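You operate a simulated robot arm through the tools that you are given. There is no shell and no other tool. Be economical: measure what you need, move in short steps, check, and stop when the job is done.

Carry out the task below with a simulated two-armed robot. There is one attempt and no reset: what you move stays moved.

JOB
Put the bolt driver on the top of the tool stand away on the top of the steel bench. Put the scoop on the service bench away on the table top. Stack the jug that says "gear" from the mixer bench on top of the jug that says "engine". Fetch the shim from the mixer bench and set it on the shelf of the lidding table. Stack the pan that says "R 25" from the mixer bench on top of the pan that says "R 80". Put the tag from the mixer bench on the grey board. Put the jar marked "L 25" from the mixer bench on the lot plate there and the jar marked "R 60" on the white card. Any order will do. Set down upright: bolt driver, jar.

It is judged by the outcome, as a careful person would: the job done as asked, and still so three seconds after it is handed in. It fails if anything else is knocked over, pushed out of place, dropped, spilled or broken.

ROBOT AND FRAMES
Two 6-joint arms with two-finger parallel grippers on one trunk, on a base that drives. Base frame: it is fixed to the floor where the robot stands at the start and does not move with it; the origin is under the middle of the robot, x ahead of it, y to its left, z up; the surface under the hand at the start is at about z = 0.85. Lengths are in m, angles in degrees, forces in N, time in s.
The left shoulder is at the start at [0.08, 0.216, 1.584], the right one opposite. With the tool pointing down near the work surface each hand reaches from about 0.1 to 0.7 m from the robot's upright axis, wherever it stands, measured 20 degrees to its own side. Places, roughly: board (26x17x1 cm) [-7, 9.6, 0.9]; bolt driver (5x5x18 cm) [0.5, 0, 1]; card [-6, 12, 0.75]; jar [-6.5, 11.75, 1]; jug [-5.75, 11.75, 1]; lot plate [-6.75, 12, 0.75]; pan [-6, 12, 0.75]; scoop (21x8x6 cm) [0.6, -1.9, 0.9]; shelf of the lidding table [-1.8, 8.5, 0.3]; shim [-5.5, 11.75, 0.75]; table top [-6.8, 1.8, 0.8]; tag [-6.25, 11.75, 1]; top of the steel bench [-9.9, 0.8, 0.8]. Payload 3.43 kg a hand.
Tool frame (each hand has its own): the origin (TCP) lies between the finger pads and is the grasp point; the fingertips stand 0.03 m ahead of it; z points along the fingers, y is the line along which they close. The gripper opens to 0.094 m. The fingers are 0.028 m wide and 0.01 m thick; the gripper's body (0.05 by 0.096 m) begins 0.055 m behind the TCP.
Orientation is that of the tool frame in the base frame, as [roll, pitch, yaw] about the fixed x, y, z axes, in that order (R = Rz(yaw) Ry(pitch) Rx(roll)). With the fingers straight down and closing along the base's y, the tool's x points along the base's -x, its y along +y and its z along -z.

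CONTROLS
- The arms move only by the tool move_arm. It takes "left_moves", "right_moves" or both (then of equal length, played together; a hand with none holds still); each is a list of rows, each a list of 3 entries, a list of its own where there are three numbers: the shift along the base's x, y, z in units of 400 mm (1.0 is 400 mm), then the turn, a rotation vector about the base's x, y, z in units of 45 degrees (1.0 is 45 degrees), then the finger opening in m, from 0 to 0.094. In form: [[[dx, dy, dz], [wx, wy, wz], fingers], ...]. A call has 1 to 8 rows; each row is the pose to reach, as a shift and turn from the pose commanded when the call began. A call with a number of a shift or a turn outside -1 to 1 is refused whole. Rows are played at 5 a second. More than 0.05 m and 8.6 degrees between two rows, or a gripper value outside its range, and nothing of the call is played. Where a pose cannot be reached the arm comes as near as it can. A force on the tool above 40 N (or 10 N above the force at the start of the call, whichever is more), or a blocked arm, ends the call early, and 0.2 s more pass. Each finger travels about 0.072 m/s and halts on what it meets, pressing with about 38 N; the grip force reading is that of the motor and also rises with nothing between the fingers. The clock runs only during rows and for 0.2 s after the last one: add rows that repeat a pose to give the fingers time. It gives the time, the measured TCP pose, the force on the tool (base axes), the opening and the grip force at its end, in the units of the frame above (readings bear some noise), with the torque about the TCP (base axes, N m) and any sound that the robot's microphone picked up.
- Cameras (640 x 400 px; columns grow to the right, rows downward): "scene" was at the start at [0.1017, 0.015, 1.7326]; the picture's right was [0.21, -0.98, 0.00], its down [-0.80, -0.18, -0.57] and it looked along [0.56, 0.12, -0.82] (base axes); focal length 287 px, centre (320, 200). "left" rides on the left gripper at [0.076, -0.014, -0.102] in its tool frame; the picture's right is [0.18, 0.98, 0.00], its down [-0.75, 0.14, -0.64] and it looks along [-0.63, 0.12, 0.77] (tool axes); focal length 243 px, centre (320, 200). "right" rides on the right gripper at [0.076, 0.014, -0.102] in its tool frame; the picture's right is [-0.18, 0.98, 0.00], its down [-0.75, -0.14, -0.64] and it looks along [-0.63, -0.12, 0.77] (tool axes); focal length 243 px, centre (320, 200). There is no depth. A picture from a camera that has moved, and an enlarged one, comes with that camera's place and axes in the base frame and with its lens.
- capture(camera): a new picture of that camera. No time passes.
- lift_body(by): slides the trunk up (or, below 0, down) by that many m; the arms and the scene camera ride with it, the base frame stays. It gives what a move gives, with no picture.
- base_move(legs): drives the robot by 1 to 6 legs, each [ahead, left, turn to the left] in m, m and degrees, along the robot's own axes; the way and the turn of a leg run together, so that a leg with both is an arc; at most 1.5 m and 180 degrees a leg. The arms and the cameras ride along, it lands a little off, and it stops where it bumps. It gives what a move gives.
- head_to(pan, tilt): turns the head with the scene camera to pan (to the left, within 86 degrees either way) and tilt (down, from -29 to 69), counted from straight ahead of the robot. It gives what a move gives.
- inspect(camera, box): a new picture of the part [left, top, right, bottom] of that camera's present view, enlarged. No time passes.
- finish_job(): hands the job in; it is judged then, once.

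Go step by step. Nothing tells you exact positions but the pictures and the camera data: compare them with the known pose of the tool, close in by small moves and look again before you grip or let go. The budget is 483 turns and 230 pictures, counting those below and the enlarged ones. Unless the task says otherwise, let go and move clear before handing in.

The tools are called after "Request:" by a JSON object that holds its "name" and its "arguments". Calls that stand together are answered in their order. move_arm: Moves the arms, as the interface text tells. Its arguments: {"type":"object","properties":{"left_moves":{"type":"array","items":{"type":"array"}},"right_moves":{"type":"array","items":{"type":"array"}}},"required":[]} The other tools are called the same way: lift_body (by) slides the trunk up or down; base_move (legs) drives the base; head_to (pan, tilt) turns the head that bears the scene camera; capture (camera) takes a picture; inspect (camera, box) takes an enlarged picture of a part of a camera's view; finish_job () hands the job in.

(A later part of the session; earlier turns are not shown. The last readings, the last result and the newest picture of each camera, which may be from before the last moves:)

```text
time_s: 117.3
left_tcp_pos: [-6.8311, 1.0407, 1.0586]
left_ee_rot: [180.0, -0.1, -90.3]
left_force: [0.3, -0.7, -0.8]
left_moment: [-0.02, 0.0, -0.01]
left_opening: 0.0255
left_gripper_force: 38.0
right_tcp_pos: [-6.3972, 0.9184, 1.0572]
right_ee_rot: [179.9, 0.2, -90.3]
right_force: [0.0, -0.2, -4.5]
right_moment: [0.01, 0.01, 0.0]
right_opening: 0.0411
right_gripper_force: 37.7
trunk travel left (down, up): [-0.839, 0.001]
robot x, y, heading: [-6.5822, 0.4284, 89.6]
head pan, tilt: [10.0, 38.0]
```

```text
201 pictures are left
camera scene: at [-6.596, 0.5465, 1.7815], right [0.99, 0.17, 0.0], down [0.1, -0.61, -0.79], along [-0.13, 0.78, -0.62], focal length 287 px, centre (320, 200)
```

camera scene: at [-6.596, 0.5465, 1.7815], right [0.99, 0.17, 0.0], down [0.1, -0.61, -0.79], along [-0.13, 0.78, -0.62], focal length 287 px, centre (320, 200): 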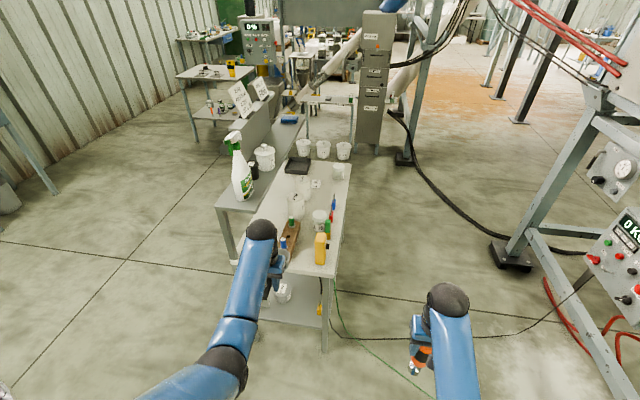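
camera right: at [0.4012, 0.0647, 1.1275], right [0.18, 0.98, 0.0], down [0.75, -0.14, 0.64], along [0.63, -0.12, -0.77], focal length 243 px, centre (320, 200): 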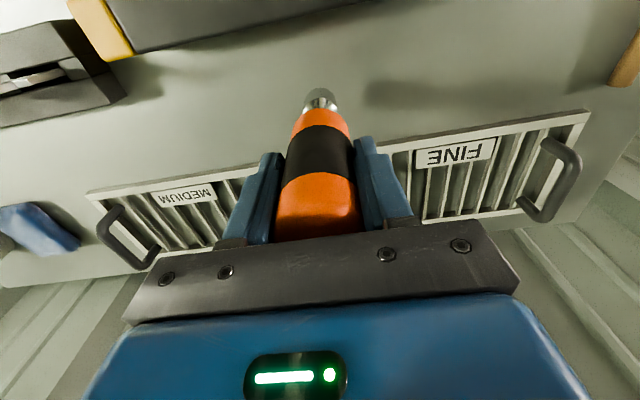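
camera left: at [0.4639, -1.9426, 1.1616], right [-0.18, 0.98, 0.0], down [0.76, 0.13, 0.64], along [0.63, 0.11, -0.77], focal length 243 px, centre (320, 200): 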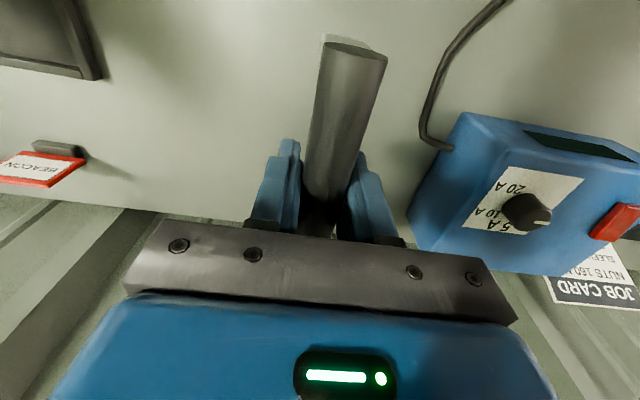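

Request:
{"name": "inspect", "arguments": {"camera": "scene", "box": [215, 140, 365, 290]}}

Request:
{"name": "capture", "arguments": {"camera": "left"}}

```text
2.67 times, centred on (290, 215) of scene
camera zoom: at [-6.596, 0.5465, 1.7815], right [0.99, 0.17, 0.0], down [0.1, -0.61, -0.79], along [-0.13, 0.78, -0.62], focal length 766 px, centre (400, 160)
```

zoom: 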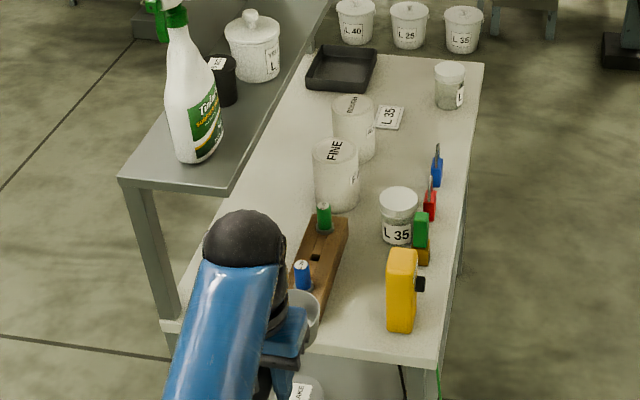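

```text
199 pictures are left
camera left: at [-6.8186, 0.9641, 1.1609], right [-0.98, -0.18, 0.0], down [-0.14, 0.76, 0.64], along [-0.11, 0.63, -0.77], focal length 243 px, centre (320, 200)
```

left: 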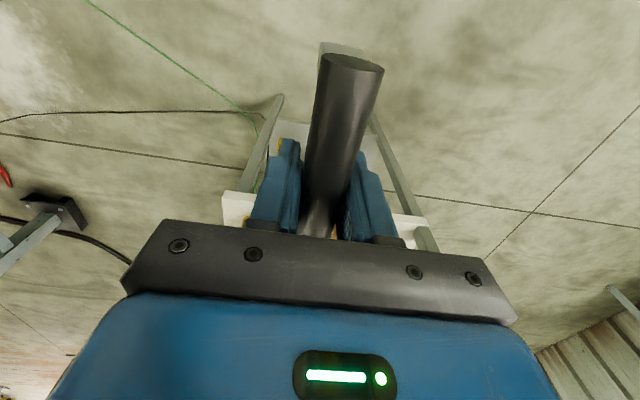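

The free patch on the table is around (-6.75, 1.82), reachable only from the +x side. I'll move round there (the floor cables are thin), keeping to the middle of the aisle, and look again.

Request:
{"name": "base_move", "arguments": {"legs": [[0, -0.62, 0], [0.8, 0, 0]]}}

Request:
{"name": "head_to", "arguments": {"pan": 0, "tilt": 35}}

Request:
{"name": "capture", "arguments": {"camera": "scene"}}

```text
time_s: 124.6
left_tcp_pos: [-6.1954, 1.831, 1.0598]
left_ee_rot: [-180.0, 0.0, -90.7]
left_force: [0.6, -0.2, -0.8]
left_moment: [-0.02, 0.01, 0.02]
left_opening: 0.0256
left_gripper_force: 38.2
right_tcp_pos: [-5.7633, 1.7056, 1.0568]
right_ee_rot: [179.9, 0.2, -90.9]
right_force: [-0.5, -0.6, -4.4]
right_moment: [-0.02, -0.02, 0.01]
right_opening: 0.0414
right_gripper_force: 37.6
trunk travel left (down, up): [-0.839, 0.001]
robot x, y, heading: [-5.9517, 1.2187, 89.3]
head pan, tilt: [10.0, 38.0]
```

```text
time_s: 125.4
left_tcp_pos: [-6.1963, 1.8315, 1.059]
left_ee_rot: [-180.0, -0.2, -90.7]
left_force: [-0.4, 0.6, -1.5]
left_moment: [0.02, 0.0, 0.01]
left_opening: 0.0254
left_gripper_force: 38.1
right_tcp_pos: [-5.7625, 1.7061, 1.0557]
right_ee_rot: [-180.0, 0.1, -90.8]
right_force: [0.6, -0.3, -4.1]
right_moment: [0.0, -0.03, 0.0]
right_opening: 0.041
right_gripper_force: 37.5
trunk travel left (down, up): [-0.839, 0.001]
robot x, y, heading: [-5.9522, 1.2211, 89.2]
head pan, tilt: [0.0, 35.0]
```

```text
198 pictures are left
camera scene: at [-5.9492, 1.338, 1.7861], right [1.0, -0.01, 0.0], down [-0.01, -0.57, -0.82], along [0.01, 0.82, -0.57], focal length 287 px, centre (320, 200)
```

scene: 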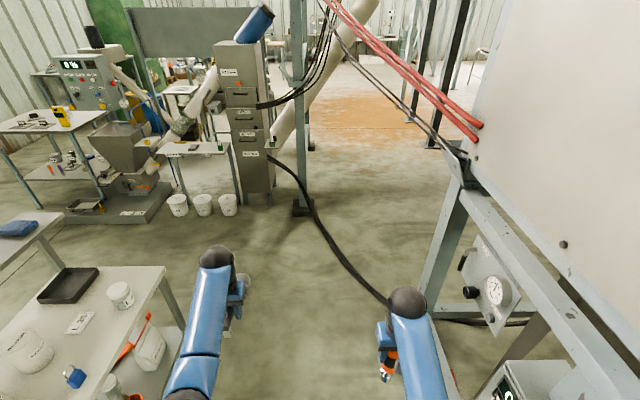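

The space is clear. I'll turn left to face the table, then strafe to y≈2.05.

Request:
{"name": "base_move", "arguments": {"legs": [[0, 0, 90.7], [0, -0.82, 0]]}}

Request:
{"name": "head_to", "arguments": {"pan": 0, "tilt": 45}}

Request:
{"name": "capture", "arguments": {"camera": "scene"}}

```text
time_s: 133.8
left_tcp_pos: [-6.5669, 1.8107, 1.057]
left_ee_rot: [-179.8, -0.3, 0.3]
left_force: [0.5, -0.8, -1.4]
left_moment: [0.01, -0.02, 0.01]
left_opening: 0.0254
left_gripper_force: 38.1
right_tcp_pos: [-6.4501, 2.2476, 1.0562]
right_ee_rot: [179.9, 0.2, 0.3]
right_force: [0.1, 0.2, -5.0]
right_moment: [0.0, -0.03, -0.05]
right_opening: 0.0415
right_gripper_force: 38.0
trunk travel left (down, up): [-0.839, 0.001]
robot x, y, heading: [-5.9603, 2.0649, -179.4]
head pan, tilt: [0.0, 35.0]
```

```text
time_s: 134.5
left_tcp_pos: [-6.5674, 1.8121, 1.0567]
left_ee_rot: [-180.0, -0.1, 0.3]
left_force: [0.0, 0.7, -0.6]
left_moment: [-0.01, -0.06, -0.03]
left_opening: 0.0254
left_gripper_force: 38.4
right_tcp_pos: [-6.4494, 2.2477, 1.0569]
right_ee_rot: [-180.0, 0.1, 0.4]
right_force: [0.4, 0.1, -3.5]
right_moment: [-0.01, 0.01, -0.02]
right_opening: 0.041
right_gripper_force: 38.3
trunk travel left (down, up): [-0.839, 0.001]
robot x, y, heading: [-5.96, 2.072, -179.5]
head pan, tilt: [0.0, 45.0]
```

```text
197 pictures are left
camera scene: at [-6.0714, 2.0669, 1.7713], right [-0.01, 1.0, 0.0], down [0.71, 0.01, -0.71], along [-0.71, 0.0, -0.71], focal length 287 px, centre (320, 200)
```

scene: 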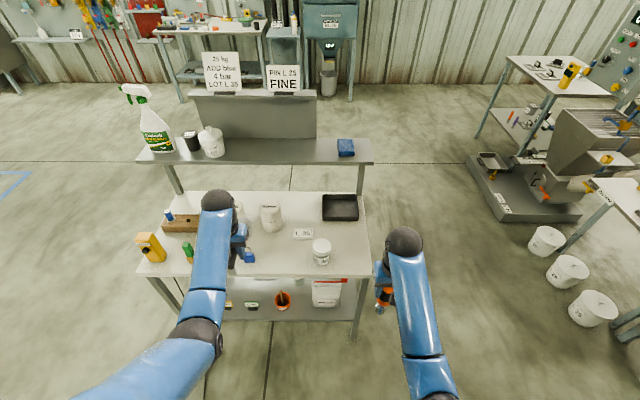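

The free patch on this table is about x -6.80 to -6.63, y 1.83 to 2.03. I'll lay the scoop in diagonally, so I'll drive a little closer and yaw the hand 45°.

Request:
{"name": "base_move", "arguments": {"legs": [[0.15, -0.12, 0]]}}

Request:
{"name": "move_arm", "arguments": {"left_moves": [[[0, 0, 0], [0, 0, 0.167], 0.0], [[0, 0, 0], [0, 0, 0.333], 0.0], [[0, 0, 0], [0, 0, 0.5], 0.0], [[0, 0, 0], [0, 0, 0.667], 0.0], [[0, 0, 0], [0, 0, 0.833], 0.0], [[0, 0, 0], [0, 0, 1.0], 0.0], [[0, 0, 0], [0, 0, 1.0], 0.0]]}}

Request:
{"name": "capture", "arguments": {"camera": "scene"}}

Request:
{"name": "capture", "arguments": {"camera": "left"}}

```text
time_s: 136.0
left_tcp_pos: [-6.7142, 1.9287, 1.0606]
left_ee_rot: [-180.0, 0.2, 0.3]
left_force: [-0.3, -0.7, -0.6]
left_moment: [0.06, 0.03, 0.01]
left_opening: 0.0254
left_gripper_force: 37.6
right_tcp_pos: [-6.5974, 2.3642, 1.0591]
right_ee_rot: [-179.9, 0.3, 0.2]
right_force: [0.3, 0.1, -4.6]
right_moment: [0.01, 0.01, -0.02]
right_opening: 0.0412
right_gripper_force: 37.5
trunk travel left (down, up): [-0.839, 0.001]
robot x, y, heading: [-6.1115, 2.1891, -179.6]
head pan, tilt: [0.0, 45.0]
```

```text
time_s: 137.6
left_tcp_pos: [-6.7179, 1.9316, 1.0595]
left_ee_rot: [179.8, -0.1, 45.4]
left_force: [0.4, 0.5, -1.5]
left_moment: [0.02, 0.01, 0.03]
left_opening: 0.0255
left_gripper_force: 38.0
right_tcp_pos: [-6.5995, 2.3678, 1.0568]
right_ee_rot: [179.9, 0.1, 0.3]
right_force: [-0.1, -0.9, -4.5]
right_moment: [0.01, -0.01, 0.0]
right_opening: 0.0411
right_gripper_force: 37.8
trunk travel left (down, up): [-0.839, 0.001]
robot x, y, heading: [-6.1082, 2.1864, -179.9]
head pan, tilt: [0.0, 45.0]
```

```text
196 pictures are left
camera scene: at [-6.2212, 2.1863, 1.7712], right [-0.01, 1.0, 0.0], down [0.71, 0.0, -0.71], along [-0.71, 0.0, -0.71], focal length 287 px, centre (320, 200)
```

scene: 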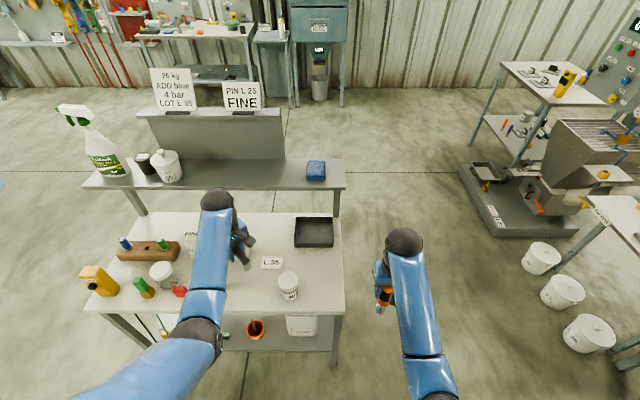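

```text
195 pictures are left
camera left: at [-6.6747, 1.9946, 1.1611], right [0.83, -0.56, 0.0], down [-0.43, -0.64, 0.64], along [-0.36, -0.53, -0.77], focal length 243 px, centre (320, 200)
```

left: 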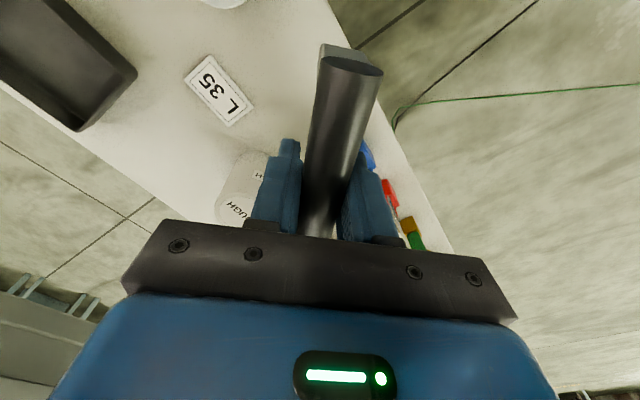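

Measured here: card at (-6.845, 1.99), jar at (-6.71, 2.077), roll at (-6.857, 1.86), table edge at x≈-6.65. I'll rotate 12° more, centre the hand at (-6.706, 1.96) and go partway down.

Request:
{"name": "move_arm", "arguments": {"left_moves": [[[0.015, 0.036, 0], [0, 0, 0.134], 0.0], [[0.03, 0.072, 0], [0, 0, 0.267], 0.0], [[0.03, 0.072, -0.1], [0, 0, 0.267], 0.0], [[0.03, 0.072, -0.2], [0, 0, 0.267], 0.0], [[0.03, 0.072, -0.27], [0, 0, 0.267], 0.0], [[0.03, 0.072, -0.27], [0, 0, 0.267], 0.0]]}}

Request:
{"name": "inspect", "arguments": {"camera": "scene", "box": [150, 200, 350, 325]}}

Request:
{"name": "capture", "arguments": {"camera": "left"}}

```text
time_s: 139.0
left_tcp_pos: [-6.7048, 1.9602, 0.9516]
left_ee_rot: [-180.0, -0.1, 57.3]
left_force: [0.6, 0.1, -0.9]
left_moment: [0.0, -0.03, -0.01]
left_opening: 0.0254
left_gripper_force: 38.5
right_tcp_pos: [-6.5988, 2.3682, 1.056]
right_ee_rot: [180.0, 0.2, 0.4]
right_force: [0.6, 0.3, -4.8]
right_moment: [0.03, -0.02, -0.04]
right_opening: 0.041
right_gripper_force: 37.8
trunk travel left (down, up): [-0.839, 0.001]
robot x, y, heading: [-6.1107, 2.1869, -180.0]
head pan, tilt: [0.0, 45.0]
```

```text
3.20 times, centred on (250, 262) of scene
camera zoom: at [-6.2207, 2.1865, 1.7713], right [-0.01, 1.0, 0.0], down [0.71, 0.0, -0.71], along [-0.71, 0.0, -0.71], focal length 919 px, centre (544, 0)
```

zoom: 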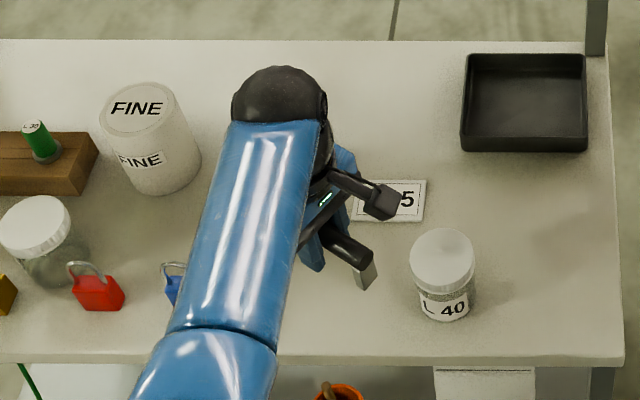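

```text
193 pictures are left
camera left: at [-6.6765, 2.0317, 1.0543], right [0.93, -0.38, 0.0], down [-0.29, -0.71, 0.64], along [-0.24, -0.59, -0.77], focal length 243 px, centre (320, 200)
```

left: 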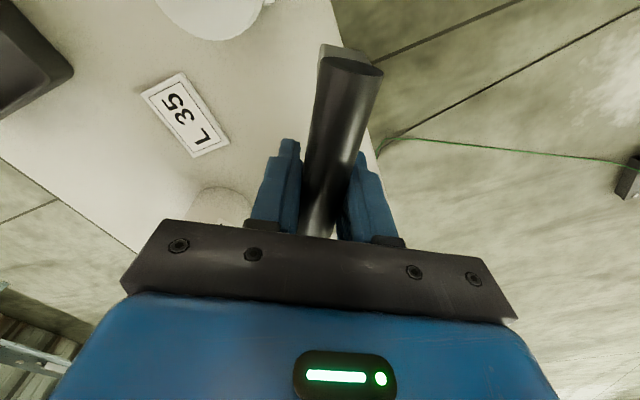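

The clearances look fine. I'll shift 12 mm further onto the table and lower to just above contact.

Request:
{"name": "move_arm", "arguments": {"left_moves": [[[-0.03, 0, -0.1], [0, 0, 0], 0.0], [[-0.03, 0, -0.2], [0, 0, 0], 0.0], [[-0.03, 0, -0.21], [0, 0, 0], 0.0], [[-0.03, 0, -0.22], [0, 0, 0], 0.0]]}}

Request:
{"name": "capture", "arguments": {"camera": "left"}}

Request:
{"name": "inspect", "arguments": {"camera": "scene", "box": [150, 200, 350, 325]}}

```text
time_s: 140.0
left_tcp_pos: [-6.7148, 1.9588, 0.8655]
left_ee_rot: [-180.0, 0.1, 57.4]
left_force: [-0.2, -0.5, -1.1]
left_moment: [0.03, -0.01, -0.04]
left_opening: 0.0255
left_gripper_force: 37.5
left hand out of reach, approached as far as the arm can: row 4
right_tcp_pos: [-6.5986, 2.3671, 1.057]
right_ee_rot: [180.0, 0.1, 0.4]
right_force: [-0.7, -0.1, -5.2]
right_moment: [-0.03, -0.04, -0.02]
right_opening: 0.0413
right_gripper_force: 38.1
trunk travel left (down, up): [-0.839, 0.001]
robot x, y, heading: [-6.1088, 2.1881, -179.6]
head pan, tilt: [0.0, 45.0]
```

```text
192 pictures are left
camera left: at [-6.6866, 2.0308, 0.9689], right [0.93, -0.38, 0.0], down [-0.29, -0.71, 0.64], along [-0.24, -0.59, -0.77], focal length 243 px, centre (320, 200)
```

left: 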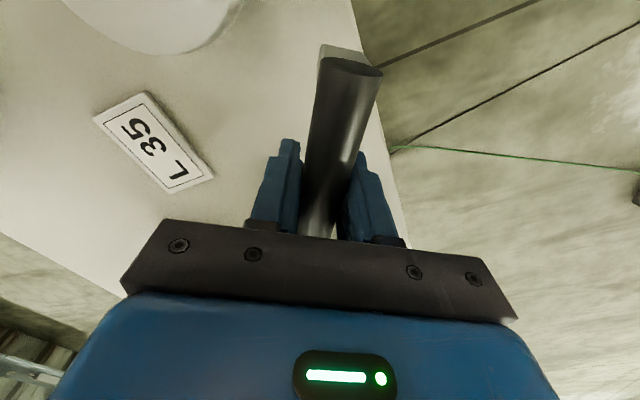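

```text
3.20 times, centred on (250, 262) of scene
camera zoom: at [-6.2196, 2.1861, 1.7714], right [-0.01, 1.0, 0.0], down [0.71, 0.0, -0.71], along [-0.71, 0.0, -0.71], focal length 919 px, centre (544, 0)
```

zoom: 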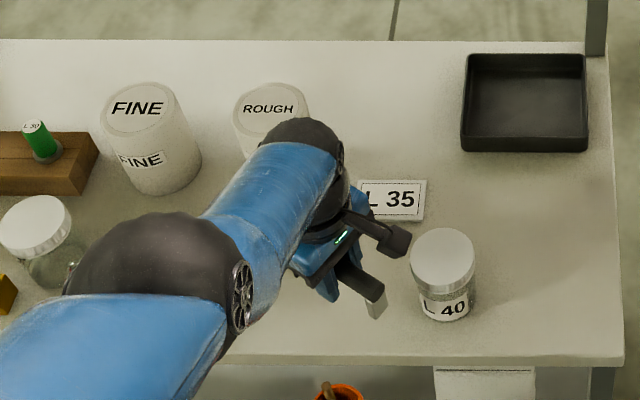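

The arm is at its lower limit here, so I'll lower the trunk in small steps and watch the force.

Request:
{"name": "lift_body", "arguments": {"by": -0.014}}

Request:
{"name": "capture", "arguments": {"camera": "left"}}

```text
time_s: 140.7
left_tcp_pos: [-6.7158, 1.9597, 0.8506]
left_ee_rot: [179.9, -0.1, 57.4]
left_force: [0.4, 0.4, -0.4]
left_moment: [0.03, 0.03, 0.01]
left_opening: 0.0256
left_gripper_force: 38.5
right_tcp_pos: [-6.5993, 2.3667, 1.0418]
right_ee_rot: [179.9, 0.1, 0.3]
right_force: [0.1, 0.6, -4.4]
right_moment: [-0.01, 0.0, 0.01]
right_opening: 0.0412
right_gripper_force: 37.6
trunk travel left (down, up): [-0.825, 0.015]
robot x, y, heading: [-6.1166, 2.1874, -179.9]
head pan, tilt: [0.0, 45.0]
```

```text
190 pictures are left
camera left: at [-6.6873, 2.0309, 0.9544], right [0.93, -0.38, 0.0], down [-0.29, -0.71, 0.64], along [-0.24, -0.59, -0.77], focal length 243 px, centre (320, 200)
```

left: 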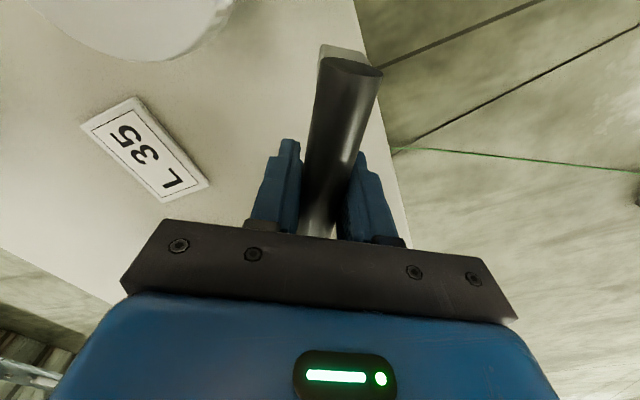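

Request:
{"name": "lift_body", "arguments": {"by": -0.006}}

Request:
{"name": "lift_body", "arguments": {"by": -0.005}}

```text
time_s: 141.2
left_tcp_pos: [-6.7161, 1.9595, 0.8467]
left_ee_rot: [180.0, -0.1, 57.4]
left_force: [0.6, 0.8, -1.5]
left_moment: [0.0, -0.02, 0.02]
left_opening: 0.0255
left_gripper_force: 38.0
right_tcp_pos: [-6.5995, 2.3662, 1.0358]
right_ee_rot: [180.0, 0.1, 0.3]
right_force: [-0.4, -0.7, -4.2]
right_moment: [0.03, -0.02, -0.02]
right_opening: 0.0412
right_gripper_force: 38.4
trunk travel left (down, up): [-0.819, 0.021]
robot x, y, heading: [-6.1128, 2.1868, -179.5]
head pan, tilt: [0.0, 45.0]
```

```text
time_s: 141.7
left_tcp_pos: [-6.7161, 1.9603, 0.8408]
left_ee_rot: [179.9, -0.2, 57.3]
left_force: [0.1, 0.0, -1.0]
left_moment: [0.02, -0.05, 0.01]
left_opening: 0.0256
left_gripper_force: 38.0
right_tcp_pos: [-6.5995, 2.3665, 1.0299]
right_ee_rot: [179.9, 0.1, 0.3]
right_force: [0.1, 0.0, -4.2]
right_moment: [0.0, 0.0, -0.02]
right_opening: 0.0413
right_gripper_force: 38.4
trunk travel left (down, up): [-0.814, 0.026]
robot x, y, heading: [-6.1031, 2.1867, -179.6]
head pan, tilt: [0.0, 45.0]
```

Request:
{"name": "inspect", "arguments": {"camera": "scene", "box": [220, 250, 300, 320]}}

Request:
{"name": "lift_body", "arguments": {"by": -0.005}}

Request:
{"name": "lift_body", "arguments": {"by": -0.005}}

```text
5.71 times, centred on (260, 285) of scene
camera zoom: at [-6.2215, 2.1861, 1.7462], right [-0.01, 1.0, 0.0], down [0.71, 0.0, -0.71], along [-0.71, 0.0, -0.71], focal length 1641 px, centre (663, -286)
```

zoom: 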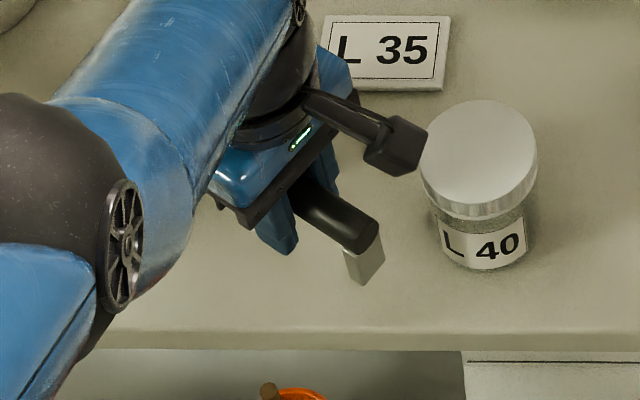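

```text
time_s: 142.3
left_tcp_pos: [-6.7163, 1.9607, 0.8348]
left_ee_rot: [180.0, -0.1, 57.5]
left_force: [0.4, -0.6, -1.3]
left_moment: [0.01, 0.01, 0.01]
left_opening: 0.0253
left_gripper_force: 37.4
right_tcp_pos: [-6.6001, 2.3677, 1.0256]
right_ee_rot: [179.9, 0.1, 0.2]
right_force: [0.4, 0.0, -4.7]
right_moment: [-0.02, -0.02, -0.02]
right_opening: 0.041
right_gripper_force: 37.9
trunk travel left (down, up): [-0.809, 0.031]
robot x, y, heading: [-6.1091, 2.1856, -179.6]
head pan, tilt: [0.0, 45.0]
```

```text
time_s: 142.8
left_tcp_pos: [-6.7146, 1.9604, 0.8309]
left_ee_rot: [179.9, -0.1, 57.4]
left_force: [1.2, 0.2, -0.1]
left_moment: [0.01, 0.0, 0.0]
left_opening: 0.0255
left_gripper_force: 38.1
right_tcp_pos: [-6.6003, 2.367, 1.0211]
right_ee_rot: [179.9, 0.1, 0.3]
right_force: [0.6, 0.6, -3.3]
right_moment: [0.0, -0.01, 0.02]
right_opening: 0.0412
right_gripper_force: 37.8
trunk travel left (down, up): [-0.804, 0.036]
robot x, y, heading: [-6.1144, 2.1865, -179.5]
head pan, tilt: [0.0, 45.0]
```

Request:
{"name": "lift_body", "arguments": {"by": -0.004}}

Request:
{"name": "capture", "arguments": {"camera": "left"}}

Request:
{"name": "inspect", "arguments": {"camera": "scene", "box": [220, 250, 300, 320]}}

```text
time_s: 143.3
left_tcp_pos: [-6.7153, 1.9593, 0.8273]
left_ee_rot: [179.9, -0.1, 57.3]
left_force: [0.2, -0.5, -0.5]
left_moment: [0.05, 0.01, 0.0]
left_opening: 0.0255
left_gripper_force: 38.1
right_tcp_pos: [-6.6001, 2.367, 1.0171]
right_ee_rot: [179.8, 0.1, 0.4]
right_force: [-0.3, -0.4, -4.4]
right_moment: [0.03, 0.03, 0.02]
right_opening: 0.041
right_gripper_force: 38.1
trunk travel left (down, up): [-0.8, 0.04]
robot x, y, heading: [-6.1053, 2.1882, -179.8]
head pan, tilt: [0.0, 45.0]
```

```text
188 pictures are left
camera left: at [-6.6873, 2.0309, 0.9293], right [0.93, -0.38, 0.0], down [-0.29, -0.71, 0.64], along [-0.24, -0.59, -0.77], focal length 243 px, centre (320, 200)
```

left: 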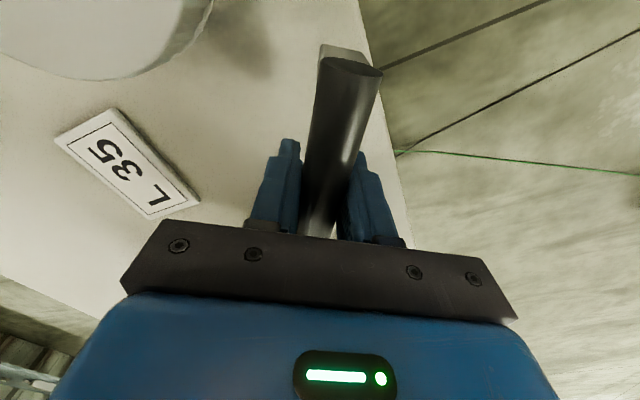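

```text
5.71 times, centred on (260, 285) of scene
camera zoom: at [-6.2212, 2.1861, 1.7322], right [-0.01, 1.0, 0.0], down [0.71, 0.0, -0.71], along [-0.71, 0.0, -0.71], focal length 1641 px, centre (663, -286)
```

zoom: 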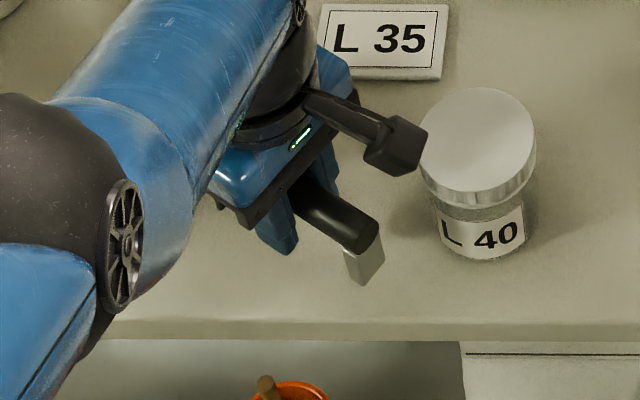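

Comparing views at different heights puts the table surface at about z≈0.76, so there are still about 2 cm to go.

Request:
{"name": "lift_body", "arguments": {"by": -0.01}}

Request:
{"name": "lift_body", "arguments": {"by": -0.005}}

Request:
{"name": "lift_body", "arguments": {"by": -0.004}}

```text
time_s: 143.9
left_tcp_pos: [-6.7155, 1.959, 0.8161]
left_ee_rot: [179.9, -0.1, 57.4]
left_force: [-0.2, 1.1, -0.9]
left_moment: [0.02, -0.02, -0.01]
left_opening: 0.0253
left_gripper_force: 37.3
right_tcp_pos: [-6.6001, 2.3667, 1.0074]
right_ee_rot: [179.8, 0.1, 0.3]
right_force: [0.5, 0.0, -4.7]
right_moment: [-0.01, 0.01, 0.01]
right_opening: 0.0411
right_gripper_force: 38.0
trunk travel left (down, up): [-0.79, 0.05]
robot x, y, heading: [-6.1087, 2.1845, -179.9]
head pan, tilt: [0.0, 45.0]
```

```text
time_s: 144.5
left_tcp_pos: [-6.7155, 1.9601, 0.8119]
left_ee_rot: [179.9, -0.1, 57.4]
left_force: [0.7, 0.2, -0.7]
left_moment: [0.0, -0.02, -0.01]
left_opening: 0.0256
left_gripper_force: 37.8
right_tcp_pos: [-6.5996, 2.3668, 1.0021]
right_ee_rot: [180.0, 0.1, 0.3]
right_force: [0.0, -0.2, -4.7]
right_moment: [-0.04, -0.03, 0.02]
right_opening: 0.0411
right_gripper_force: 37.9
trunk travel left (down, up): [-0.785, 0.055]
robot x, y, heading: [-6.1107, 2.1874, -179.8]
head pan, tilt: [0.0, 45.0]
```

```text
time_s: 145.0
left_tcp_pos: [-6.7157, 1.9601, 0.8079]
left_ee_rot: [179.8, -0.2, 57.4]
left_force: [-0.1, -0.3, -1.0]
left_moment: [0.03, -0.04, 0.01]
left_opening: 0.0254
left_gripper_force: 38.1
right_tcp_pos: [-6.6007, 2.3664, 0.998]
right_ee_rot: [179.9, 0.1, 0.3]
right_force: [-1.0, 0.2, -5.0]
right_moment: [0.02, -0.03, 0.02]
right_opening: 0.041
right_gripper_force: 38.2
trunk travel left (down, up): [-0.781, 0.059]
robot x, y, heading: [-6.1097, 2.1852, -179.6]
head pan, tilt: [0.0, 45.0]
```

Request:
{"name": "lift_body", "arguments": {"by": -0.004}}

Request:
{"name": "lift_body", "arguments": {"by": -0.003}}

Request:
{"name": "inspect", "arguments": {"camera": "scene", "box": [220, 250, 300, 320]}}

```text
time_s: 145.5
left_tcp_pos: [-6.7154, 1.9594, 0.8039]
left_ee_rot: [179.9, -0.1, 57.4]
left_force: [-0.5, 0.0, -1.3]
left_moment: [0.0, 0.0, -0.02]
left_opening: 0.0254
left_gripper_force: 38.1
right_tcp_pos: [-6.6002, 2.3666, 0.9938]
right_ee_rot: [179.9, 0.1, 0.3]
right_force: [0.4, 0.1, -4.6]
right_moment: [-0.05, -0.01, -0.01]
right_opening: 0.0412
right_gripper_force: 38.2
trunk travel left (down, up): [-0.777, 0.063]
robot x, y, heading: [-6.1133, 2.1885, -179.8]
head pan, tilt: [0.0, 45.0]
```

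```text
time_s: 146.1
left_tcp_pos: [-6.7146, 1.9599, 0.7998]
left_ee_rot: [179.9, -0.1, 57.4]
left_force: [0.1, -0.3, -1.0]
left_moment: [0.01, -0.02, 0.01]
left_opening: 0.0256
left_gripper_force: 37.8
right_tcp_pos: [-6.5996, 2.3665, 0.9912]
right_ee_rot: [179.9, 0.1, 0.4]
right_force: [0.5, 0.5, -4.0]
right_moment: [0.0, 0.0, 0.02]
right_opening: 0.0414
right_gripper_force: 37.7
trunk travel left (down, up): [-0.774, 0.066]
robot x, y, heading: [-6.1134, 2.1893, -179.6]
head pan, tilt: [0.0, 45.0]
```

```text
5.71 times, centred on (260, 285) of scene
camera zoom: at [-6.2211, 2.1861, 1.7062], right [-0.01, 1.0, 0.0], down [0.71, 0.0, -0.71], along [-0.71, 0.0, -0.71], focal length 1641 px, centre (663, -286)
```

zoom: 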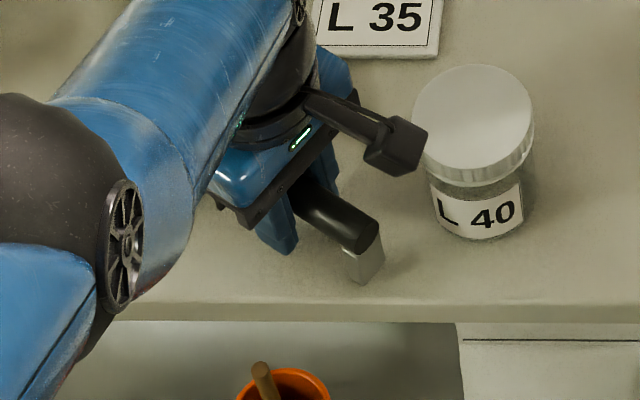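

The shadow shows the leg nearly down; I'll continue in small steps.

Request:
{"name": "lift_body", "arguments": {"by": -0.004}}

Request:
{"name": "lift_body", "arguments": {"by": -0.003}}

Request:
{"name": "inspect", "arguments": {"camera": "scene", "box": [220, 250, 300, 320]}}

Request:
{"name": "capture", "arguments": {"camera": "left"}}

```text
time_s: 146.6
left_tcp_pos: [-6.7151, 1.9606, 0.7983]
left_ee_rot: [180.0, 0.1, 57.4]
left_force: [0.1, 0.4, 2.4]
left_moment: [-0.29, 0.22, 0.06]
left_opening: 0.0254
left_gripper_force: 37.8
right_tcp_pos: [-6.5994, 2.3667, 0.987]
right_ee_rot: [179.8, 0.1, 0.3]
right_force: [-0.1, -0.2, -3.6]
right_moment: [0.04, 0.01, 0.0]
right_opening: 0.041
right_gripper_force: 37.7
trunk travel left (down, up): [-0.77, 0.07]
robot x, y, heading: [-6.1127, 2.1875, -179.4]
head pan, tilt: [0.0, 45.0]
```

```text
time_s: 147.1
left_tcp_pos: [-6.7146, 1.9598, 0.7966]
left_ee_rot: [-179.9, 0.1, 57.3]
left_force: [1.2, 1.1, 14.9]
left_moment: [-0.62, 0.4, 0.05]
left_opening: 0.0256
left_gripper_force: 38.4
right_tcp_pos: [-6.5979, 2.367, 0.9844]
right_ee_rot: [179.8, 0.2, 0.4]
right_force: [0.1, -0.7, -4.7]
right_moment: [0.02, -0.01, 0.01]
right_opening: 0.0414
right_gripper_force: 38.3
trunk travel left (down, up): [-0.767, 0.073]
robot x, y, heading: [-6.1097, 2.1867, -179.7]
head pan, tilt: [0.0, 45.0]
```

```text
5.71 times, centred on (260, 285) of scene
camera zoom: at [-6.2178, 2.1874, 1.6997], right [-0.01, 1.0, 0.0], down [0.71, 0.0, -0.71], along [-0.71, 0.0, -0.71], focal length 1641 px, centre (663, -286)
```

zoom: 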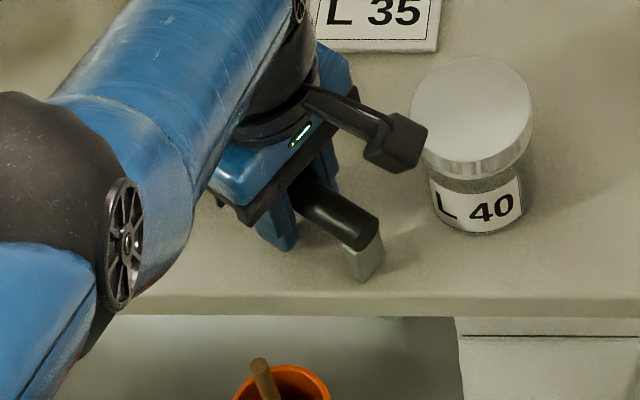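

```text
184 pictures are left
camera left: at [-6.6868, 2.0314, 0.8989], right [0.93, -0.38, 0.0], down [-0.29, -0.71, 0.64], along [-0.24, -0.6, -0.77], focal length 243 px, centre (320, 200)
```

left: 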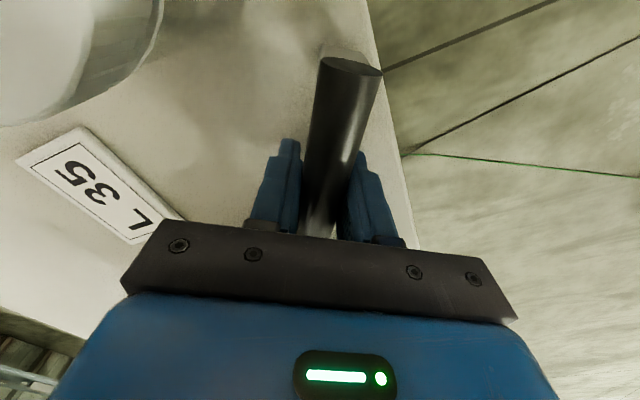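

The scoop is now resting on the table (contact at TCP z≈0.797) with its leg inside the edge. I'll open the fingers a little and rise.

Request:
{"name": "lift_body", "arguments": {"by": 0.002}}

Request:
{"name": "move_arm", "arguments": {"left_moves": [[[0, 0, 0], [0, 0, 0], 0.045], [[0, 0, 0], [0, 0, 0], 0.045], [[0, 0, 0], [0, 0, 0], 0.045]]}}

Request:
{"name": "lift_body", "arguments": {"by": 0.07}}

Request:
{"name": "capture", "arguments": {"camera": "left"}}

Request:
{"name": "capture", "arguments": {"camera": "scene"}}

```text
time_s: 147.6
left_tcp_pos: [-6.7152, 1.9605, 0.7958]
left_ee_rot: [179.9, 0.0, 57.4]
left_force: [-3.5, -0.1, 7.3]
left_moment: [-0.55, 0.41, -0.11]
left_opening: 0.0254
left_gripper_force: 38.1
right_tcp_pos: [-6.5998, 2.3673, 0.9862]
right_ee_rot: [179.8, 0.1, 0.4]
right_force: [0.4, -0.4, -4.1]
right_moment: [-0.01, 0.01, 0.02]
right_opening: 0.0414
right_gripper_force: 37.9
trunk travel left (down, up): [-0.769, 0.071]
robot x, y, heading: [-6.113, 2.1868, -179.5]
head pan, tilt: [0.0, 45.0]
```

```text
time_s: 148.4
left_tcp_pos: [-6.7151, 1.9604, 0.7952]
left_ee_rot: [179.9, -0.1, 57.3]
left_force: [-0.4, 0.0, 0.7]
left_moment: [0.0, 0.03, -0.01]
left_opening: 0.0447
left_gripper_force: 0.0
right_tcp_pos: [-6.5986, 2.3668, 0.9855]
right_ee_rot: [179.9, 0.1, 0.3]
right_force: [-0.3, 0.6, -4.7]
right_moment: [0.0, 0.01, -0.01]
right_opening: 0.0412
right_gripper_force: 38.0
trunk travel left (down, up): [-0.769, 0.071]
robot x, y, heading: [-6.1092, 2.1843, -179.7]
head pan, tilt: [0.0, 45.0]
```

```text
time_s: 149.5
left_tcp_pos: [-6.7151, 1.9605, 0.8661]
left_ee_rot: [179.9, -0.2, 57.3]
left_force: [0.5, -0.9, 0.0]
left_moment: [-0.02, 0.0, 0.01]
left_opening: 0.0449
left_gripper_force: 0.1
right_tcp_pos: [-6.5985, 2.3676, 1.0566]
right_ee_rot: [-179.9, 0.1, 0.3]
right_force: [-0.3, 0.0, -4.2]
right_moment: [0.04, 0.01, 0.02]
right_opening: 0.0412
right_gripper_force: 38.1
trunk travel left (down, up): [-0.839, 0.001]
robot x, y, heading: [-6.1109, 2.1867, -179.4]
head pan, tilt: [0.0, 45.0]
```

```text
183 pictures are left
camera left: at [-6.6872, 2.0309, 0.9684], right [0.93, -0.38, 0.0], down [-0.29, -0.71, 0.64], along [-0.24, -0.59, -0.77], focal length 243 px, centre (320, 200)
```

left: 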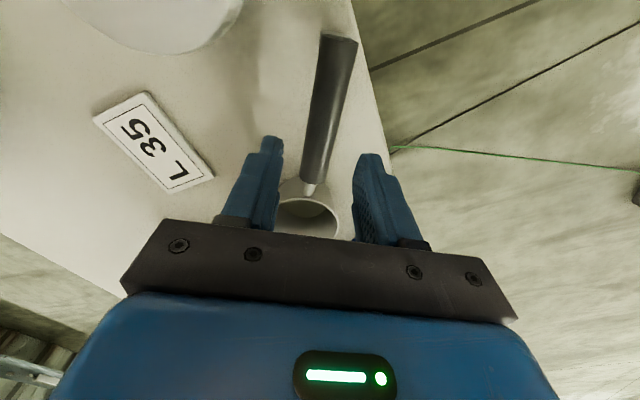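

```text
182 pictures are left
camera scene: at [-6.2209, 2.1863, 1.7712], right [-0.01, 1.0, 0.0], down [0.71, 0.0, -0.71], along [-0.71, 0.0, -0.71], focal length 287 px, centre (320, 200)
```

scene: 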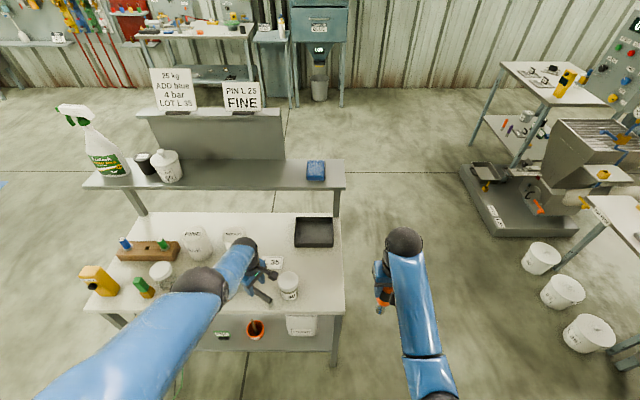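

The scoop is on the table. I'll raise the left hand, then unwind its yaw.

Request:
{"name": "move_arm", "arguments": {"left_moves": [[[0, 0, 0.12], [0, 0, 0], 0.045], [[0, 0, 0.24], [0, 0, 0], 0.045], [[0, 0, 0.36], [0, 0, -0.167], 0.045], [[0, 0, 0.45], [0, 0, -0.333], 0.045], [[0, 0, 0.45], [0, 0, -0.5], 0.045], [[0, 0, 0.45], [0, 0, -0.667], 0.045], [[0, 0, 0.45], [0, 0, -0.833], 0.045], [[0, 0, 0.45], [0, 0, -1.0], 0.045]]}}

Request:
{"name": "move_arm", "arguments": {"left_moves": [[[0, 0, 0], [0, 0, -0.14], 0.03], [[0, 0, 0], [0, 0, -0.275], 0.0], [[0, 0, 0], [0, 0, -0.275], 0.0]]}}

Request:
{"name": "base_move", "arguments": {"legs": [[-0.2, 0, 0]]}}

Request:
{"name": "capture", "arguments": {"camera": "scene"}}

```text
time_s: 151.3
left_tcp_pos: [-6.8041, 1.9582, 1.0111]
left_ee_rot: [179.9, -0.1, 14.0]
left_force: [0.0, -0.4, 0.0]
left_moment: [0.01, 0.0, -0.02]
left_opening: 0.0452
left_gripper_force: 0.0
left hand out of reach, approached as far as the arm can: row 1, 2, 3, 4, 5, 6, 7, 8
right_tcp_pos: [-6.5987, 2.3665, 1.0556]
right_ee_rot: [179.9, 0.0, 0.1]
right_force: [-0.3, -0.6, -5.5]
right_moment: [0.0, -0.03, 0.0]
right_opening: 0.0411
right_gripper_force: 38.1
trunk travel left (down, up): [-0.839, 0.001]
robot x, y, heading: [-6.1089, 2.1872, -179.6]
head pan, tilt: [0.0, 45.0]
```

```text
time_s: 152.1
left_tcp_pos: [-6.806, 1.9573, 1.0071]
left_ee_rot: [180.0, -0.2, 0.0]
left_force: [0.0, -0.7, -0.6]
left_moment: [0.0, 0.02, -0.01]
left_opening: 0.0
left_gripper_force: 32.9
right_tcp_pos: [-6.5996, 2.3675, 1.0555]
right_ee_rot: [179.9, 0.1, 0.3]
right_force: [0.5, -0.6, -4.4]
right_moment: [0.0, -0.02, -0.04]
right_opening: 0.0413
right_gripper_force: 37.7
trunk travel left (down, up): [-0.839, 0.001]
robot x, y, heading: [-6.1119, 2.1912, -179.9]
head pan, tilt: [0.0, 45.0]
```

```text
time_s: 153.7
left_tcp_pos: [-6.613, 1.9589, 1.0042]
left_ee_rot: [-179.9, -0.3, -0.1]
left_force: [0.1, -0.1, 0.9]
left_moment: [-0.03, -0.01, -0.02]
left_opening: 0.0
left_gripper_force: 32.8
right_tcp_pos: [-6.4081, 2.3683, 1.0542]
right_ee_rot: [179.9, -0.2, 0.3]
right_force: [-0.2, -0.1, -5.3]
right_moment: [-0.01, -0.02, 0.03]
right_opening: 0.0411
right_gripper_force: 38.8
trunk travel left (down, up): [-0.839, 0.001]
robot x, y, heading: [-5.9161, 2.1889, -179.5]
head pan, tilt: [0.0, 45.0]
```

```text
181 pictures are left
camera scene: at [-6.032, 2.1872, 1.7707], right [0.0, 1.0, 0.0], down [0.71, 0.0, -0.7], along [-0.7, 0.0, -0.71], focal length 287 px, centre (320, 200)
```

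scene: 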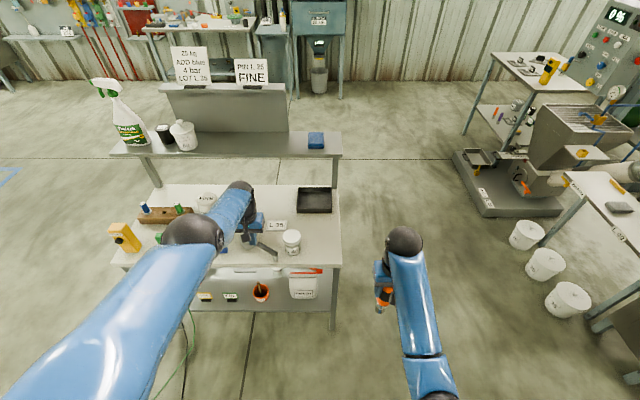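

The scoop sits well. Next is the steel bench by the wall, so I'll strafe south clear of the table and drive west.

Request:
{"name": "base_move", "arguments": {"legs": [[0, 1.75, 0], [1.5, 0, 0], [1.3, 0, 0]]}}

Request:
{"name": "head_to", "arguments": {"pan": -5, "tilt": 30}}

Request:
{"name": "capture", "arguments": {"camera": "scene"}}

```text
refused: 1.75 is not a number from -1.5 to 1.5
```

```text
time_s: 154.4
left_tcp_pos: [-6.6106, 1.9599, 1.0073]
left_ee_rot: [180.0, -0.1, -0.1]
left_force: [0.4, -0.4, -0.2]
left_moment: [0.03, 0.04, -0.01]
left_opening: 0.0
left_gripper_force: 32.7
right_tcp_pos: [-6.4059, 2.368, 1.0551]
right_ee_rot: [179.8, 0.0, 0.4]
right_force: [-0.2, -0.7, -4.3]
right_moment: [-0.01, 0.0, 0.02]
right_opening: 0.0413
right_gripper_force: 37.9
trunk travel left (down, up): [-0.839, 0.001]
robot x, y, heading: [-5.9136, 2.1849, -179.7]
head pan, tilt: [-5.0, 30.0]
```

```text
180 pictures are left
camera scene: at [-6.0362, 2.195, 1.7937], right [0.08, 1.0, 0.0], down [0.5, -0.04, -0.86], along [-0.86, 0.07, -0.5], focal length 287 px, centre (320, 200)
```

scene: 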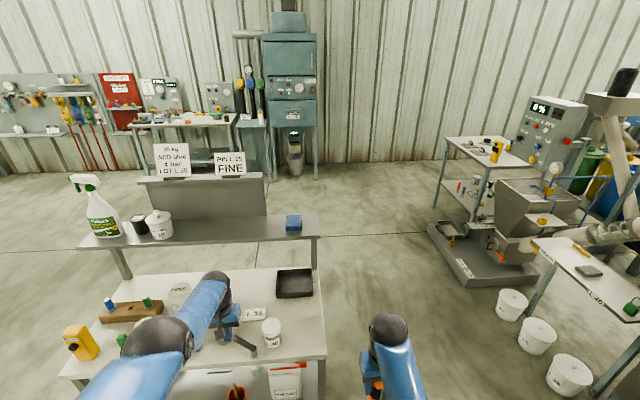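

Request:
{"name": "base_move", "arguments": {"legs": [[0, 0.9, 0], [0, 0.9, 0], [1.5, 0, 0], [1.3, 0, 0]]}}

Request:
{"name": "head_to", "arguments": {"pan": -5, "tilt": 30}}

Request:
{"name": "capture", "arguments": {"camera": "scene"}}

```text
time_s: 176.8
left_tcp_pos: [-9.4525, 0.185, 1.0078]
left_ee_rot: [-180.0, -0.1, -0.9]
left_force: [0.0, 1.4, -0.1]
left_moment: [0.0, 0.05, 0.0]
left_opening: 0.0
left_gripper_force: 32.9
right_tcp_pos: [-9.2399, 0.5899, 1.0565]
right_ee_rot: [179.9, 0.2, -0.6]
right_force: [-0.8, -0.5, -4.7]
right_moment: [0.01, 0.04, 0.01]
right_opening: 0.0413
right_gripper_force: 38.2
trunk travel left (down, up): [-0.839, 0.001]
robot x, y, heading: [-8.7524, 0.4042, 179.4]
head pan, tilt: [-5.0, 30.0]
```

```text
time_s: 177.4
left_tcp_pos: [-9.4535, 0.1851, 1.0078]
left_ee_rot: [180.0, 0.0, -1.0]
left_force: [0.3, 0.8, -0.3]
left_moment: [0.0, -0.03, -0.01]
left_opening: 0.0001
left_gripper_force: 32.6
right_tcp_pos: [-9.2401, 0.5915, 1.0563]
right_ee_rot: [179.9, 0.1, -0.7]
right_force: [0.2, 0.5, -4.8]
right_moment: [0.01, 0.0, -0.01]
right_opening: 0.041
right_gripper_force: 37.9
trunk travel left (down, up): [-0.839, 0.001]
robot x, y, heading: [-8.7537, 0.4015, 178.9]
head pan, tilt: [-5.0, 30.0]
```

```text
179 pictures are left
camera scene: at [-8.873, 0.4116, 1.794], right [0.1, 1.0, 0.0], down [0.5, -0.05, -0.87], along [-0.86, 0.09, -0.5], focal length 287 px, centre (320, 200)
```

scene: 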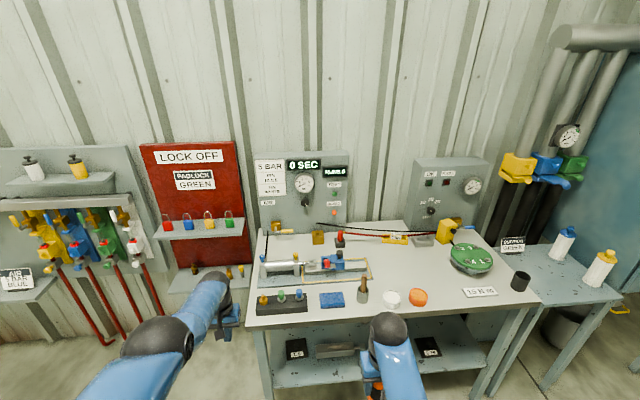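

The bench has a free patch around (-9.93, 0.98). I'll retract the left hand, strafe right and approach.

Request:
{"name": "move_arm", "arguments": {"left_moves": [[[0.12, -0.05, 0.02], [0, 0, 0], 0.0], [[0.24, -0.1, 0.04], [0, 0, 0], 0.0], [[0.36, -0.1, 0.06], [0, 0, 0], 0.0], [[0.48, -0.1, 0.08], [0, 0, 0], 0.0], [[0.55, -0.1, 0.08], [0, 0, 0], 0.0]]}}

Request:
{"name": "base_move", "arguments": {"legs": [[0, -0.39, 0.7], [0.6, 0, 0]]}}

Request:
{"name": "head_to", "arguments": {"pan": -10, "tilt": 45}}

Request:
{"name": "capture", "arguments": {"camera": "scene"}}

Request:
{"name": "capture", "arguments": {"camera": "right"}}

```text
refused: row 1 steps farther than a row can; nothing moved
```

```text
time_s: 182.8
left_tcp_pos: [-10.0477, 0.5665, 1.0097]
left_ee_rot: [180.0, 0.0, -0.5]
left_force: [0.1, 0.3, 1.3]
left_moment: [-0.01, 0.02, 0.01]
left_opening: 0.0
left_gripper_force: 33.5
right_tcp_pos: [-9.8383, 0.9729, 1.0576]
right_ee_rot: [179.9, 0.2, 0.0]
right_force: [0.7, 0.1, -5.2]
right_moment: [0.02, 0.03, 0.01]
right_opening: 0.0409
right_gripper_force: 38.0
trunk travel left (down, up): [-0.839, 0.001]
robot x, y, heading: [-9.3515, 0.7924, 179.8]
head pan, tilt: [-5.0, 30.0]
```

```text
time_s: 183.6
left_tcp_pos: [-10.0496, 0.5651, 1.0076]
left_ee_rot: [180.0, -0.1, -0.5]
left_force: [0.3, 0.2, 0.1]
left_moment: [0.0, -0.01, 0.02]
left_opening: 0.0
left_gripper_force: 33.0
right_tcp_pos: [-9.8401, 0.9737, 1.0552]
right_ee_rot: [180.0, 0.1, -0.1]
right_force: [0.6, -0.1, -4.7]
right_moment: [0.0, -0.01, -0.01]
right_opening: 0.0413
right_gripper_force: 38.2
trunk travel left (down, up): [-0.839, 0.001]
robot x, y, heading: [-9.3543, 0.7904, 179.9]
head pan, tilt: [-10.0, 45.0]
```

```text
178 pictures are left
camera scene: at [-9.4616, 0.8039, 1.7714], right [0.18, 0.98, 0.0], down [0.7, -0.12, -0.71], along [-0.7, 0.12, -0.71], focal length 287 px, centre (320, 200)
```

scene: 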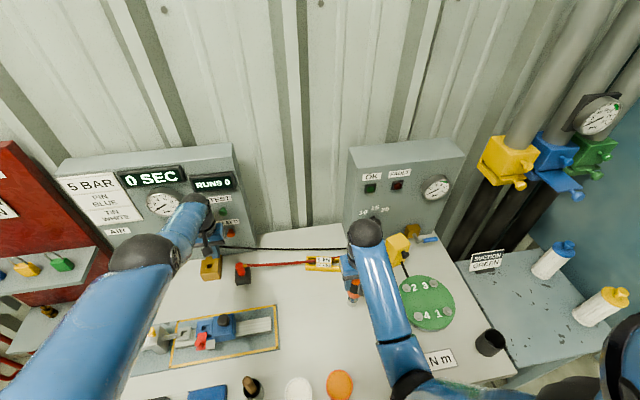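

```text
177 pictures are left
camera right: at [-9.7644, 0.9599, 1.1592], right [-0.19, -0.98, 0.0], down [-0.75, 0.14, 0.64], along [-0.63, 0.12, -0.77], focal length 243 px, centre (320, 200)
```

right: 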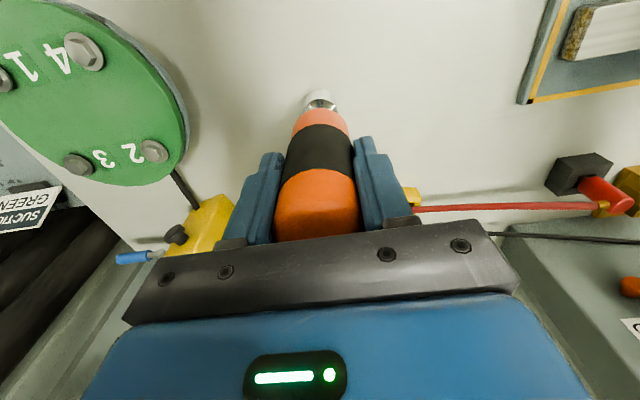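

There's clear space straight below the driver at (-9.84, 0.974), well away from the ball, disc and mat. I'll lower toward the bench.

Request:
{"name": "move_arm", "arguments": {"right_moves": [[[-0.02, 0, -0.1], [0, 0, 0], 0.03], [[-0.02, 0, -0.2], [0, 0, 0], 0.03], [[-0.02, 0, -0.27], [0, 0, 0], 0.03], [[-0.02, 0, -0.27], [0, 0, 0], 0.03]]}}

Request:
{"name": "capture", "arguments": {"camera": "right"}}

Request:
{"name": "capture", "arguments": {"camera": "scene"}}

```text
time_s: 184.4
left_tcp_pos: [-10.0455, 0.5656, 1.0113]
left_ee_rot: [-180.0, 0.2, -0.5]
left_force: [-0.3, 0.0, -0.1]
left_moment: [-0.03, -0.02, 0.03]
left_opening: 0.0
left_gripper_force: 32.2
right_tcp_pos: [-9.8522, 0.9727, 0.9702]
right_ee_rot: [179.9, 1.4, -0.2]
right_force: [3.0, -1.5, 25.3]
right_moment: [-1.02, -0.55, 0.06]
right_opening: 0.0418
right_gripper_force: 10.0
trunk travel left (down, up): [-0.839, 0.001]
robot x, y, heading: [-9.3524, 0.7897, 179.9]
head pan, tilt: [-10.0, 45.0]
stopped in row 3 (right hand): the force on the tool passed its limit at 78 N (the readings are from after the stop); the commanded pose is now the measured one
```

```text
176 pictures are left
camera right: at [-9.7738, 0.9588, 1.0713], right [-0.19, -0.98, 0.01], down [-0.74, 0.14, 0.66], along [-0.65, 0.12, -0.75], focal length 243 px, centre (320, 200)
```

right: 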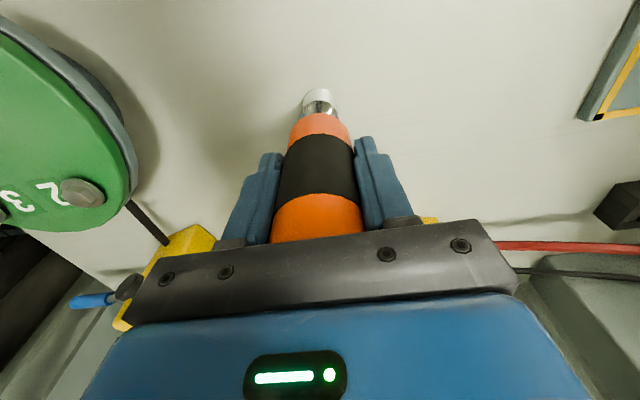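

```text
175 pictures are left
camera scene: at [-9.4552, 0.8023, 1.7719], right [0.18, 0.98, 0.0], down [0.69, -0.12, -0.71], along [-0.7, 0.13, -0.7], focal length 287 px, centre (320, 200)
```

scene: 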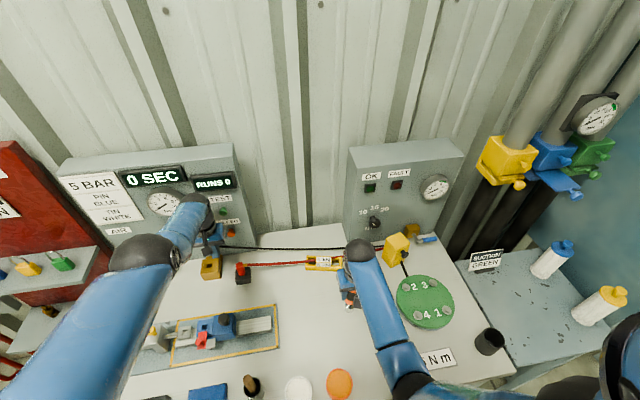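

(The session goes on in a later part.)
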